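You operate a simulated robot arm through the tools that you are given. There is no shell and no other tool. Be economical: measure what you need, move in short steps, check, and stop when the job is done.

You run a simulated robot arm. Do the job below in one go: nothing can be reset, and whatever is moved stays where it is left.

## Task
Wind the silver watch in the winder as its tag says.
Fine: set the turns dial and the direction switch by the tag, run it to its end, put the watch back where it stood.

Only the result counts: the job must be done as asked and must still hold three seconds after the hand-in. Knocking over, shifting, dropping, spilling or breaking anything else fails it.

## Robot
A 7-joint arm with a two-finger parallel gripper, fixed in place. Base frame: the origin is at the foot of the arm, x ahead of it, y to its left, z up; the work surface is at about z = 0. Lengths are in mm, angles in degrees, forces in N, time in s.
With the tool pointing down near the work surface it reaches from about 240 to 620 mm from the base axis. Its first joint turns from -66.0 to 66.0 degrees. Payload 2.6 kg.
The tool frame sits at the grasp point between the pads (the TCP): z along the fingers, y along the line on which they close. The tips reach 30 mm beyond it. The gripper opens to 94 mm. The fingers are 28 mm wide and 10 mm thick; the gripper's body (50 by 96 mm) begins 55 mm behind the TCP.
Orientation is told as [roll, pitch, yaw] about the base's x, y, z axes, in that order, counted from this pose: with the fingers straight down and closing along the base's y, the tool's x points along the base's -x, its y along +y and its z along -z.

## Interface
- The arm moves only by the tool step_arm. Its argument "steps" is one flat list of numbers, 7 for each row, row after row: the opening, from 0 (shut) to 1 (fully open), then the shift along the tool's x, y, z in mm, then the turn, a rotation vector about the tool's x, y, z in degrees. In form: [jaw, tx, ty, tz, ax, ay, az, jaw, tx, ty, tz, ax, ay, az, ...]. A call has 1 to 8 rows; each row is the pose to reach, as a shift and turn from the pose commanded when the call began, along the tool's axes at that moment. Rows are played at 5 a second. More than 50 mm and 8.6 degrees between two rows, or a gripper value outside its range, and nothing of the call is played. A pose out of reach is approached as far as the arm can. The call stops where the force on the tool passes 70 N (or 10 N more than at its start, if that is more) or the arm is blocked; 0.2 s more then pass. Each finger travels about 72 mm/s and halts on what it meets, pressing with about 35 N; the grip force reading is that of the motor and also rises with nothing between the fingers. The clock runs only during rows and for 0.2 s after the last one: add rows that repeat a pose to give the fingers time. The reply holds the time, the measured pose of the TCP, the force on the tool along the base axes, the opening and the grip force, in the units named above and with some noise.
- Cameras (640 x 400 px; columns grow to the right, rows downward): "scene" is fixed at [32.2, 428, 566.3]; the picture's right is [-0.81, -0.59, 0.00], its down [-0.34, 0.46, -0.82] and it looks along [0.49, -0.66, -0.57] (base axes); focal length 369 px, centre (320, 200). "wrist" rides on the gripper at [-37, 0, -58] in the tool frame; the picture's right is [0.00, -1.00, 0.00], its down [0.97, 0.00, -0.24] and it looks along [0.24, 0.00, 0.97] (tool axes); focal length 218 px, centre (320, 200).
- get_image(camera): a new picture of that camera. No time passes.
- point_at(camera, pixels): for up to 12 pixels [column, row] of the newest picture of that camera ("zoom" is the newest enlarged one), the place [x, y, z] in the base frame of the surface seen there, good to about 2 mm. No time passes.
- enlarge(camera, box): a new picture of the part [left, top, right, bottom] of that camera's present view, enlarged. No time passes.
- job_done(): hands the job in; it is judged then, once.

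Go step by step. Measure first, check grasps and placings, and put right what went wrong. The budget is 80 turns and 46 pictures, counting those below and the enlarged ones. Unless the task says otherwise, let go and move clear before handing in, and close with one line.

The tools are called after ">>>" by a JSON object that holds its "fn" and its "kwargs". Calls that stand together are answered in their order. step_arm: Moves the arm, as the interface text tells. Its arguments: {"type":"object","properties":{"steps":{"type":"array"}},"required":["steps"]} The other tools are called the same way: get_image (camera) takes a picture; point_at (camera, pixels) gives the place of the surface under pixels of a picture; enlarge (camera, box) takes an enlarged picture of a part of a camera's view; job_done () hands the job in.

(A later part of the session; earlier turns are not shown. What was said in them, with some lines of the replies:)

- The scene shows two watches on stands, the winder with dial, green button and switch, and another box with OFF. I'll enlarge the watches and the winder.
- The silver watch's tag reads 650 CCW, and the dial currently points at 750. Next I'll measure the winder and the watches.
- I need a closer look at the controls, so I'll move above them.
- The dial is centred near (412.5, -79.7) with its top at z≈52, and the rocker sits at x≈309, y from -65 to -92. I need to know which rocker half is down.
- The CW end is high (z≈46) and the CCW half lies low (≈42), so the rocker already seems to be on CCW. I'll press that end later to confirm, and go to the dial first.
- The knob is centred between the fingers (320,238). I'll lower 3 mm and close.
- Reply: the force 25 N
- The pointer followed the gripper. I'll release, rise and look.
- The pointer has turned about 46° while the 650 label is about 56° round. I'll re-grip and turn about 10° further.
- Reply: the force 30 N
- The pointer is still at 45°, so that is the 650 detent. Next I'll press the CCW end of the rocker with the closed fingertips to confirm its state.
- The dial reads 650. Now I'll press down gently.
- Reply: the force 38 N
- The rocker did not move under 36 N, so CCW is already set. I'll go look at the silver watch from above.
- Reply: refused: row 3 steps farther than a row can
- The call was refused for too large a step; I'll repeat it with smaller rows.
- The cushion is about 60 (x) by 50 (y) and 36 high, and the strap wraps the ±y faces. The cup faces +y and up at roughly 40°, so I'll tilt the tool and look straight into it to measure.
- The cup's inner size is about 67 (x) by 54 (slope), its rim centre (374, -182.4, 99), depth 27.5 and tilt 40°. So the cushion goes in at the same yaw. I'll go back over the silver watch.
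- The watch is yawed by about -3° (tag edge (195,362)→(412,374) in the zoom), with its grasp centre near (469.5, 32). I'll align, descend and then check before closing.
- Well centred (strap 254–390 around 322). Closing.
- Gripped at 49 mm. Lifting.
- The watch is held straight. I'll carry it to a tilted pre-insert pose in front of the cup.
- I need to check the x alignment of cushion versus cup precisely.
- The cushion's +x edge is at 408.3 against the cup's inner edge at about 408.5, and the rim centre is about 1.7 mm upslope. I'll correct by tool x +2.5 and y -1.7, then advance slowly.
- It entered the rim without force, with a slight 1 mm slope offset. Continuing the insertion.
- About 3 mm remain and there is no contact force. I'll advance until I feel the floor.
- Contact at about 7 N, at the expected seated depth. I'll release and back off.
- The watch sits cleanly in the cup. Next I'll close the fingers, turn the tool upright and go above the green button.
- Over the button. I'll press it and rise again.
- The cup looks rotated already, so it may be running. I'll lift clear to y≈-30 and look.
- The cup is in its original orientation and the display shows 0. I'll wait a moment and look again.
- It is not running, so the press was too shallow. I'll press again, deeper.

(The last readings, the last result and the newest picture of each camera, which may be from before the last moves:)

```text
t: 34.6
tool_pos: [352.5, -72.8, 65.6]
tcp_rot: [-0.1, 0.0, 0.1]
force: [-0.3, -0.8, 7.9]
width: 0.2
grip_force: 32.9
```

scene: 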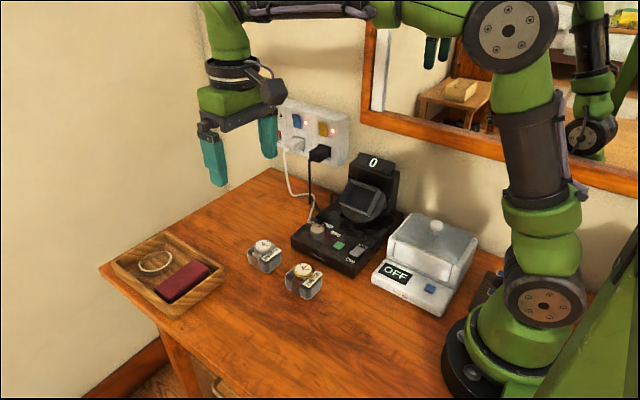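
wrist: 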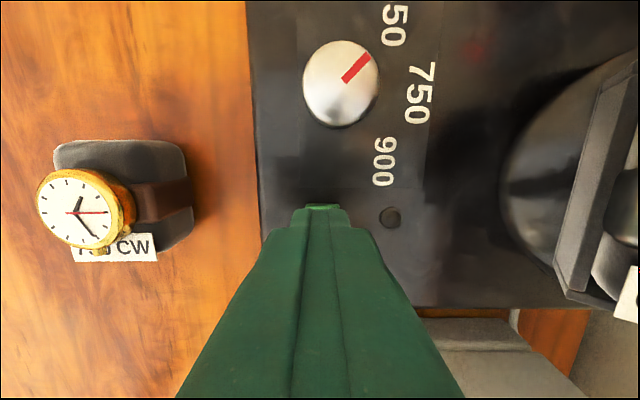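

7.9 N so far; I'll press a little further, then lift away.

>>> {"fn": "step_arm", "kwargs": {"steps": [0, 0, 0, 1, 0, 0, 0, 0, 0, 0, 2, 0, 0, 0, 0, 0, 0, 2, 0, 0, 0]}}

>>> {"fn": "step_arm", "kwargs": {"steps": [0, 0, 0, -30, 0, 0, 0, 0, 0, 25, -70, 0, 0, 0, 0, 0, 60, -100, 0, 0, 0, 0, 0, 95, -132, 0, 0, 0, 0, 0, 95, -132, 0, 0, 0]}}

>>> {"fn": "enlarge", "kwargs": {"camera": "scene", "box": [290, 140, 410, 270]}}

```text
t: 35.4
tool_pos: [352.1, -73.1, 63.7]
tcp_rot: [-0.2, -0.2, 0.2]
force: [4.9, -1.1, 13.7]
width: 0.0
grip_force: 32.9
```

```text
t: 36.6
tool_pos: [351.8, 22.7, 195.3]
tcp_rot: [-0.1, 0.0, 0.1]
force: [-0.6, -0.4, 0.0]
width: 0.4
grip_force: 32.8
```

```text
3.08 times, centred on (350, 205) of scene
```

zoom: 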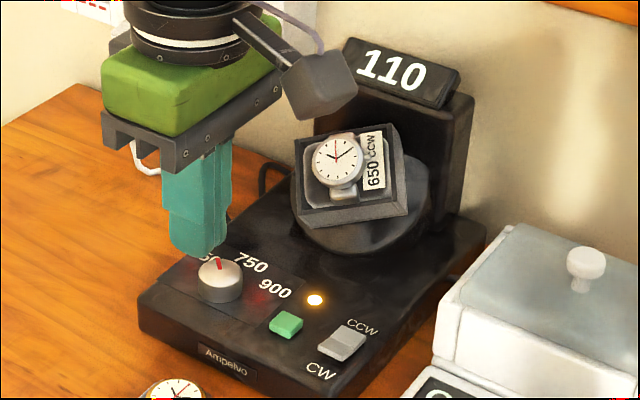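

It is running: the display shows 110, the lamp is lit and the cup has turned counter-clockwise. I'll wait for the end.

>>> {"fn": "step_arm", "kwargs": {"steps": [0, 0, 0, 0, 0, 0, 0, 0, 0, 0, 0, 0, 0, 0, 0, 0, 0, 0, 0, 0, 0, 0, 0, 0, 0, 0, 0, 0, 0, 0, 0, 0, 0, 0, 0, 0, 0, 0, 0, 0, 0, 0, 0, 0, 0, 0, 0, 0, 0, 0, 0, 0, 0, 0, 0, 0]}}

>>> {"fn": "step_arm", "kwargs": {"steps": [0, 0, 0, 0, 0, 0, 0, 0, 0, 0, 0, 0, 0, 0, 0, 0, 0, 0, 0, 0, 0, 0, 0, 0, 0, 0, 0, 0, 0, 0, 0, 0, 0, 0, 0, 0, 0, 0, 0, 0, 0, 0, 0, 0, 0, 0, 0, 0, 0, 0, 0, 0, 0, 0, 0, 0]}}

>>> {"fn": "step_arm", "kwargs": {"steps": [0, 0, 0, 0, 0, 0, 0, 0, 0, 0, 0, 0, 0, 0, 0, 0, 0, 0, 0, 0, 0, 0, 0, 0, 0, 0, 0, 0, 0, 0, 0, 0, 0, 0, 0, 0, 0, 0, 0, 0, 0, 0, 0, 0, 0, 0, 0, 0, 0, 0, 0, 0, 0, 0, 0, 0]}}

>>> {"fn": "step_arm", "kwargs": {"steps": [0, 0, 0, 0, 0, 0, 0, 0, 0, 0, 0, 0, 0, 0, 0, 0, 0, 0, 0, 0, 0, 0, 0, 0, 0, 0, 0, 0, 0, 0, 0, 0, 0, 0, 0, 0, 0, 0, 0, 0, 0, 0, 0, 0, 0, 0, 0, 0, 0, 0, 0, 0, 0, 0, 0, 0]}}

>>> {"fn": "step_arm", "kwargs": {"steps": [0, 0, 0, 0, 0, 0, 0, 0, 0, 0, 0, 0, 0, 0, 0, 0, 0, 0, 0, 0, 0, 0, 0, 0, 0, 0, 0, 0, 0, 0, 0, 0, 0, 0, 0, 0, 0, 0, 0, 0, 0, 0, 0, 0, 0, 0, 0, 0, 0, 0, 0, 0, 0, 0, 0, 0]}}

>>> {"fn": "enlarge", "kwargs": {"camera": "scene", "box": [290, 140, 410, 270]}}

```text
t: 38.4
tool_pos: [350.3, 23.2, 194.8]
tcp_rot: [-0.1, -0.1, 0.2]
force: [-0.4, -0.6, 0.0]
width: 0.0
grip_force: 32.9
```

```text
t: 40.2
tool_pos: [351.3, 22.1, 194.3]
tcp_rot: [0.0, 0.0, 0.1]
force: [0.4, 0.5, 0.0]
width: 0.1
grip_force: 32.7
```

```text
t: 42.0
tool_pos: [352.5, 23.0, 194.6]
tcp_rot: [-0.1, 0.0, 0.2]
force: [-0.4, 0.1, 0.9]
width: 0.0
grip_force: 32.3
```

```text
t: 43.8
tool_pos: [352.1, 22.3, 194.5]
tcp_rot: [-0.1, -0.1, 0.2]
force: [-0.1, -0.6, -0.1]
width: 0.0
grip_force: 32.9
```

```text
t: 45.6
tool_pos: [352.9, 21.9, 193.9]
tcp_rot: [-0.1, 0.0, 0.2]
force: [-0.2, -0.1, 0.0]
width: 0.1
grip_force: 32.7
```

```text
3.08 times, centred on (350, 205) of scene
```

zoom: 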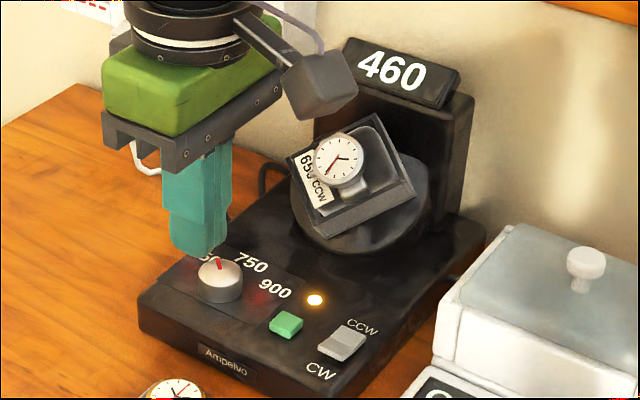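

It shows 460 at about 39 per second, so roughly 5 s more.

>>> {"fn": "step_arm", "kwargs": {"steps": [0, 0, 0, 0, 0, 0, 0, 0, 0, 0, 0, 0, 0, 0, 0, 0, 0, 0, 0, 0, 0, 0, 0, 0, 0, 0, 0, 0, 0, 0, 0, 0, 0, 0, 0, 0, 0, 0, 0, 0, 0, 0, 0, 0, 0, 0, 0, 0, 0, 0, 0, 0, 0, 0, 0, 0]}}

>>> {"fn": "step_arm", "kwargs": {"steps": [0, 0, 0, 0, 0, 0, 0, 0, 0, 0, 0, 0, 0, 0, 0, 0, 0, 0, 0, 0, 0, 0, 0, 0, 0, 0, 0, 0, 0, 0, 0, 0, 0, 0, 0, 0, 0, 0, 0, 0, 0, 0, 0, 0, 0, 0, 0, 0, 0, 0, 0, 0, 0, 0, 0, 0]}}

>>> {"fn": "step_arm", "kwargs": {"steps": [0, 0, 0, 0, 0, 0, 0, 0, 0, 0, 0, 0, 0, 0, 0, 0, 0, 0, 0, 0, 0, 0, 0, 0, 0, 0, 0, 0, 0, 0, 0, 0, 0, 0, 0, 0, 0, 0, 0, 0, 0, 0, 0, 0, 0, 0, 0, 0, 0, 0, 0, 0, 0, 0, 0, 0]}}

>>> {"fn": "step_arm", "kwargs": {"steps": [0, 0, 0, 0, 0, 0, 0, 0, 0, 0, 0, 0, 0, 0, 0, 0, 0, 0, 0, 0, 0, 0, 0, 0, 0, 0, 0, 0, 0, 0, 0, 0, 0, 0, 0, 0, 0, 0, 0, 0, 0, 0, 0, 0, 0, 0, 0, 0, 0, 0, 0, 0, 0, 0, 0, 0]}}

>>> {"fn": "enlarge", "kwargs": {"camera": "scene", "box": [290, 140, 410, 270]}}

```text
t: 47.4
tool_pos: [351.6, 22.9, 193.9]
tcp_rot: [-0.1, 0.0, 0.3]
force: [-0.6, 0.2, -0.3]
width: 0.0
grip_force: 33.1
```

```text
t: 49.2
tool_pos: [352.4, 22.5, 195.7]
tcp_rot: [-0.1, 0.0, 0.1]
force: [-0.4, -0.7, -0.6]
width: 0.0
grip_force: 32.8
```

```text
t: 51.0
tool_pos: [352.0, 22.1, 194.5]
tcp_rot: [-0.1, 0.1, 0.2]
force: [-0.4, -0.6, -0.1]
width: 0.0
grip_force: 32.9
```

```text
t: 52.8
tool_pos: [352.8, 22.6, 195.4]
tcp_rot: [-0.1, 0.0, 0.3]
force: [0.1, 0.2, 0.5]
width: 0.1
grip_force: 33.1
```

```text
3.08 times, centred on (350, 205) of scene
```

zoom: 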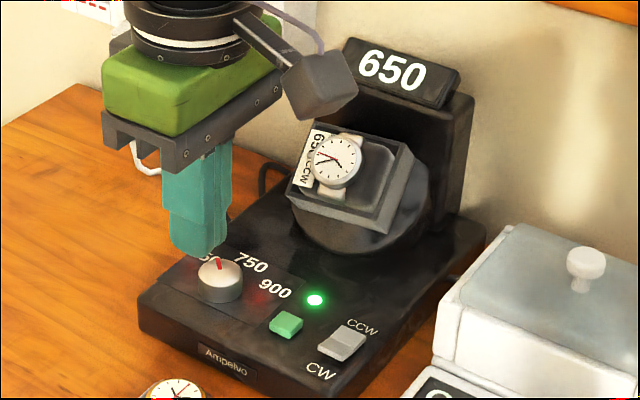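

Finished: the display shows 650 and the lamp is green. The cup has stopped half a turn round (tag now on the +x side), so I'll need to turn the watch back by 180°. Opening and returning to the pose in front of the cup.

>>> {"fn": "step_arm", "kwargs": {"steps": [0.2, -3, -25, 5, 6.6, 0, 0, 0.4, -7, -50, 10, 13.2, 0, 0, 0.6, -10, -75, 14, 19.8, 0, 0, 0.75, -13, -100, 19, 26.4, 0, 0, 0.75, -17, -125, 23, 33, 0, 0, 0.75, -20, -147.6, 27.6, 39.8, 0, 0, 0.75, -20, -147.6, 27.6, 39.8, 0, 0]}}

>>> {"fn": "enlarge", "kwargs": {"camera": "wrist", "box": [240, 120, 400, 280]}}

```text
t: 54.4
tool_pos: [372.4, -124.2, 166.5]
tcp_rot: [-40.1, 0.0, 0.1]
force: [0.1, -0.3, 0.0]
width: 70.6
grip_force: 0.1
```

```text
2.50 times, centred on (320, 200) of wrist
```

zoom: 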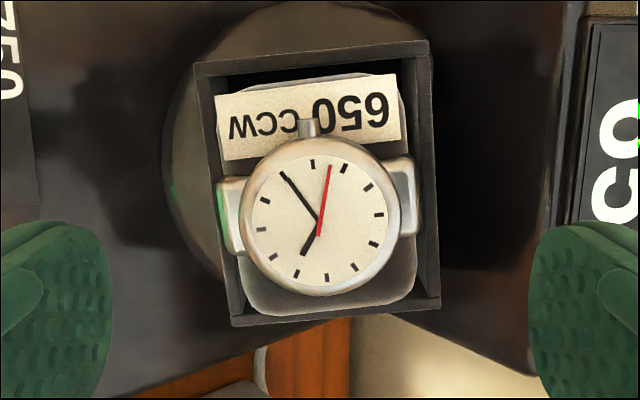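

The watch is rotated about 6.5° counter-clockwise in view (tag edge (222,160)→(405,138)) and centred at (320,206). I'll rotate the tool to match, descend 59 mm and close.

>>> {"fn": "step_arm", "kwargs": {"steps": [0.7, -0.5, 0, 15, 0, 0, -6.5, 0.7, -0.5, 0, 35, 0, 0, -6.5, 0.7, -0.5, 0, 50, 0, 0, -6.5, 0.7, -0.5, 0, 59, 0, 0, -6.5, 0.6, -0.5, 0, 59, 0, 0, -6.5, 0.45, -0.5, 0, 59, 0, 0, -6.5, 0.45, -0.5, 0, 59, 0, 0, -6.5, 0.45, -0.5, 0, 59, 0, 0, -6.5]}}

```text
t: 56.2
tool_pos: [373.8, -160.5, 123.3]
tcp_rot: [-39.7, 4.3, 5.2]
force: [-0.2, -0.8, 0.4]
width: 49.0
grip_force: 35.3
```

Gripped at 49.0 mm with no side load. Pulling straight out.

>>> {"fn": "step_arm", "kwargs": {"steps": [0.45, 0, 0, -4, 0, 0, 0, 0.45, 0, 0, -12, 0, 0, 0, 0.45, 0, 0, -25, 0, 0, 0, 0.45, 0, 0, -45, 0, 0, 0, 0.45, 0, 0, -80, 0, 0, 0, 0.45, 0, 0, -80, 0, 0, 0]}}

```text
t: 57.6
tool_pos: [372.1, -111.0, 185.8]
tcp_rot: [-39.6, 4.3, 5.1]
force: [-0.1, -0.2, -0.9]
width: 49.0
grip_force: 35.4
```

The watch is out. I'll undo the 6.5° turn, then come upright over the watch's old place.

>>> {"fn": "step_arm", "kwargs": {"steps": [0.45, 0, 0, -20, 0, 0, 6.5, 0.45, 0, 0, -20, 0, 0, 6.5]}}

>>> {"fn": "step_arm", "kwargs": {"steps": [0.45, -16, 17, -14, -6.6, 0, 0, 0.45, -32, 34, -28, -13.2, 0, 0, 0.45, -48, 50, -42, -19.8, 0, 0, 0.45, -64, 67, -56, -26.4, 0, 0, 0.45, -80, 84, -70, -33, 0, 0, 0.45, -97, 100.6, -83.9, -39.8, 0, 0, 0.45, -97, 100.6, -83.9, -39.8, 0, 0]}}

```text
t: 58.2
tool_pos: [372.0, -97.0, 200.0]
tcp_rot: [-40.0, 0.0, 0.1]
force: [-0.2, 0.3, -0.8]
width: 49.3
grip_force: 34.8
```

```text
t: 59.8
tool_pos: [468.6, 34.3, 200.4]
tcp_rot: [0.1, 0.0, 0.2]
force: [-0.3, 0.3, -1.4]
width: 49.4
grip_force: 35.3
```

Now I'll turn the held watch half a turn in steps of 59°, watching the reported yaw.

>>> {"fn": "step_arm", "kwargs": {"steps": [0.45, 0, 0, 0, 0, 0, -8, 0.45, 0, 0, 0, 0, 0, -16, 0.45, 0, 0, 0, 0, 0, -24, 0.45, 0, 0, 0, 0, 0, -32, 0.45, 0, 0, 0, 0, 0, -40, 0.45, 0, 0, 0, 0, 0, -48, 0.45, 0, 0, 0, 0, 0, -56, 0.45, 0, 0, 0, 0, 0, -59]}}

>>> {"fn": "step_arm", "kwargs": {"steps": [0.45, 0, 0, 0, 0, 0, -8, 0.45, 0, 0, 0, 0, 0, -16, 0.45, 0, 0, 0, 0, 0, -24, 0.45, 0, 0, 0, 0, 0, -32, 0.45, 0, 0, 0, 0, 0, -40, 0.45, 0, 0, 0, 0, 0, -48, 0.45, 0, 0, 0, 0, 0, -56, 0.45, 0, 0, 0, 0, 0, -59]}}

```text
t: 61.6
tool_pos: [468.8, 33.1, 199.0]
tcp_rot: [-0.1, 0.2, 59.3]
force: [-0.4, 0.1, -1.1]
width: 49.3
grip_force: 35.2
```

```text
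t: 63.4
tool_pos: [468.5, 33.2, 198.5]
tcp_rot: [0.1, 0.1, 118.3]
force: [-0.1, -0.7, -1.7]
width: 49.1
grip_force: 35.1
```

>>> {"fn": "step_arm", "kwargs": {"steps": [0.45, 0, 0, 0, 0, 0, -8, 0.45, 0, 0, 0, 0, 0, -16, 0.45, 0, 0, 0, 0, 0, -24, 0.45, 0, 0, 0, 0, 0, -32, 0.45, 0, 0, 0, 0, 0, -40, 0.45, 0, 0, 0, 0, 0, -48, 0.45, 0, 0, 0, 0, 0, -56, 0.45, 0, 0, 0, 0, 0, -59]}}

```text
t: 65.2
tool_pos: [467.9, 32.6, 199.6]
tcp_rot: [0.0, 0.0, 177.1]
force: [-0.1, -0.7, -1.3]
width: 49.0
grip_force: 35.4
```

Yaw is 177°, i.e. the original -3° with the gripper reversed. A wrist picture will tell me the grip offset.

>>> {"fn": "enlarge", "kwargs": {"camera": "wrist", "box": [220, 140, 420, 340]}}

>>> {"fn": "point_at", "kwargs": {"camera": "zoom", "pixels": [[320, 245], [320, 345], [320, 165]]}}

```text
2.00 times, centred on (320, 240) of wrist
```

zoom: 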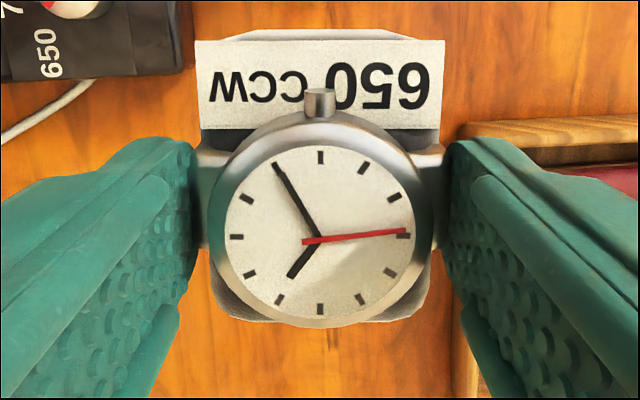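

```text
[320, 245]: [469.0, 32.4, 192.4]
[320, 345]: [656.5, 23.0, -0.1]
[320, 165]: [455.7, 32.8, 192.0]
```

The watch face is about 1–2 mm on the -x side of the TCP; I want it at x≈469.7. I'll shift +2.4 mm in x and descend to just above the table.

>>> {"fn": "step_arm", "kwargs": {"steps": [0.45, 2.4, 0, 30, 0, 0, 0, 0.45, 2.4, 0, 70, 0, 0, 0, 0.45, 2.4, 0, 105, 0, 0, 0, 0.45, 2.4, 0, 128, 0, 0, 0, 0.45, 2.4, 0, 135, 0, 0, 0, 0.45, 2.4, 0, 135, 0, 0, 0]}}

>>> {"fn": "step_arm", "kwargs": {"steps": [0.45, 0, 0, 1.5, 0, 0, 0, 0.45, 0, 0, 3, 0, 0, 0, 0.45, 0, 0, 3, 0, 0, 0]}}

```text
t: 66.6
tool_pos: [470.4, 32.9, 63.7]
tcp_rot: [0.1, 0.0, 177.1]
force: [-0.1, 0.0, -1.5]
width: 48.9
grip_force: 34.7
```

```text
t: 67.4
tool_pos: [471.1, 31.1, 60.8]
tcp_rot: [0.1, 0.0, 177.2]
force: [-0.1, 0.0, -1.2]
width: 49.2
grip_force: 34.1
```

Not touching yet (force -1.2 N); I'll continue in fine steps.

>>> {"fn": "step_arm", "kwargs": {"steps": [0.45, 0, 0, 0.7, 0, 0, 0, 0.45, 0, 0, 1.3, 0, 0, 0, 0.45, 0, 0, 1.3, 0, 0, 0]}}

```text
t: 68.2
tool_pos: [471.0, 32.9, 60.5]
tcp_rot: [0.0, -0.1, 177.3]
force: [-2.5, 1.2, 3.4]
width: 49.1
grip_force: 35.1
```

Contact at 3.4 N. Releasing and rising.

>>> {"fn": "step_arm", "kwargs": {"steps": [0.6, 0, 0, 0, 0, 0, 0, 0.75, 0, 0, 0, 0, 0, 0, 0.75, 0, 0, 0, 0, 0, 0, 0.75, 0, 0, -20, 0, 0, 0, 0.75, 0, 0, -60, 0, 0, 0, 0.75, 0, 0, -100, 0, 0, 0, 0.75, 0, 0, -130, 0, 0, 0, 0.75, 0, 0, -130, 0, 0, 0]}}

>>> {"fn": "get_image", "kwargs": {"camera": "scene"}}

>>> {"fn": "point_at", "kwargs": {"camera": "scene", "pixels": [[262, 247], [264, 244], [303, 270], [277, 251]]}}

```text
t: 70.0
tool_pos: [471.3, 33.0, 190.1]
tcp_rot: [0.1, 0.1, 177.2]
force: [0.1, 0.1, -0.7]
width: 70.4
grip_force: 0.0
```

```text
1 pictures are left
```

scene: 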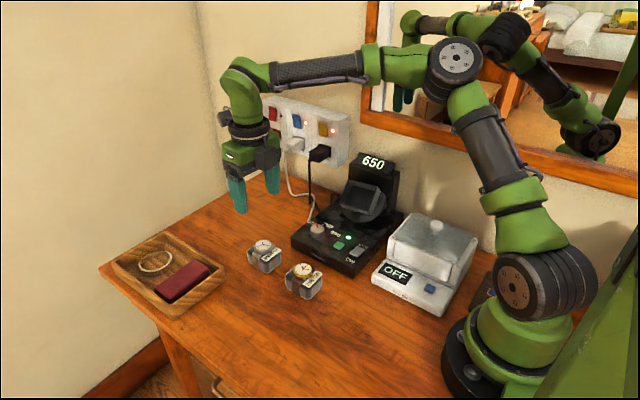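

```text
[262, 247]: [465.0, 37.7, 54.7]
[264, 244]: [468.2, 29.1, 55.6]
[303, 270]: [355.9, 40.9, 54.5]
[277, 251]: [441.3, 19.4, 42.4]
```

The watch stands upright at its place. I'll use the last picture on the same crop as at the start to compare.

>>> {"fn": "enlarge", "kwargs": {"camera": "scene", "box": [240, 230, 290, 280]}}

```text
8.00 times, centred on (265, 255) of scene
```

zoom: 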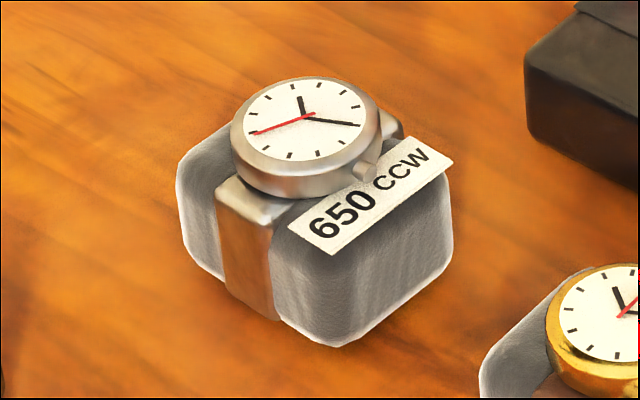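

The crop matches the starting picture almost pixel for pixel, and the gripper is clear, so I'm handing in.

>>> {"fn": "job_done", "kwargs": {}}

```text
The job is handed in.
```

The silver watch was wound to its tag, 650 turns CCW, with the winder run to its end (display at 650, green lamp). It is back where it stood, facing the same way, and I've handed the job in.
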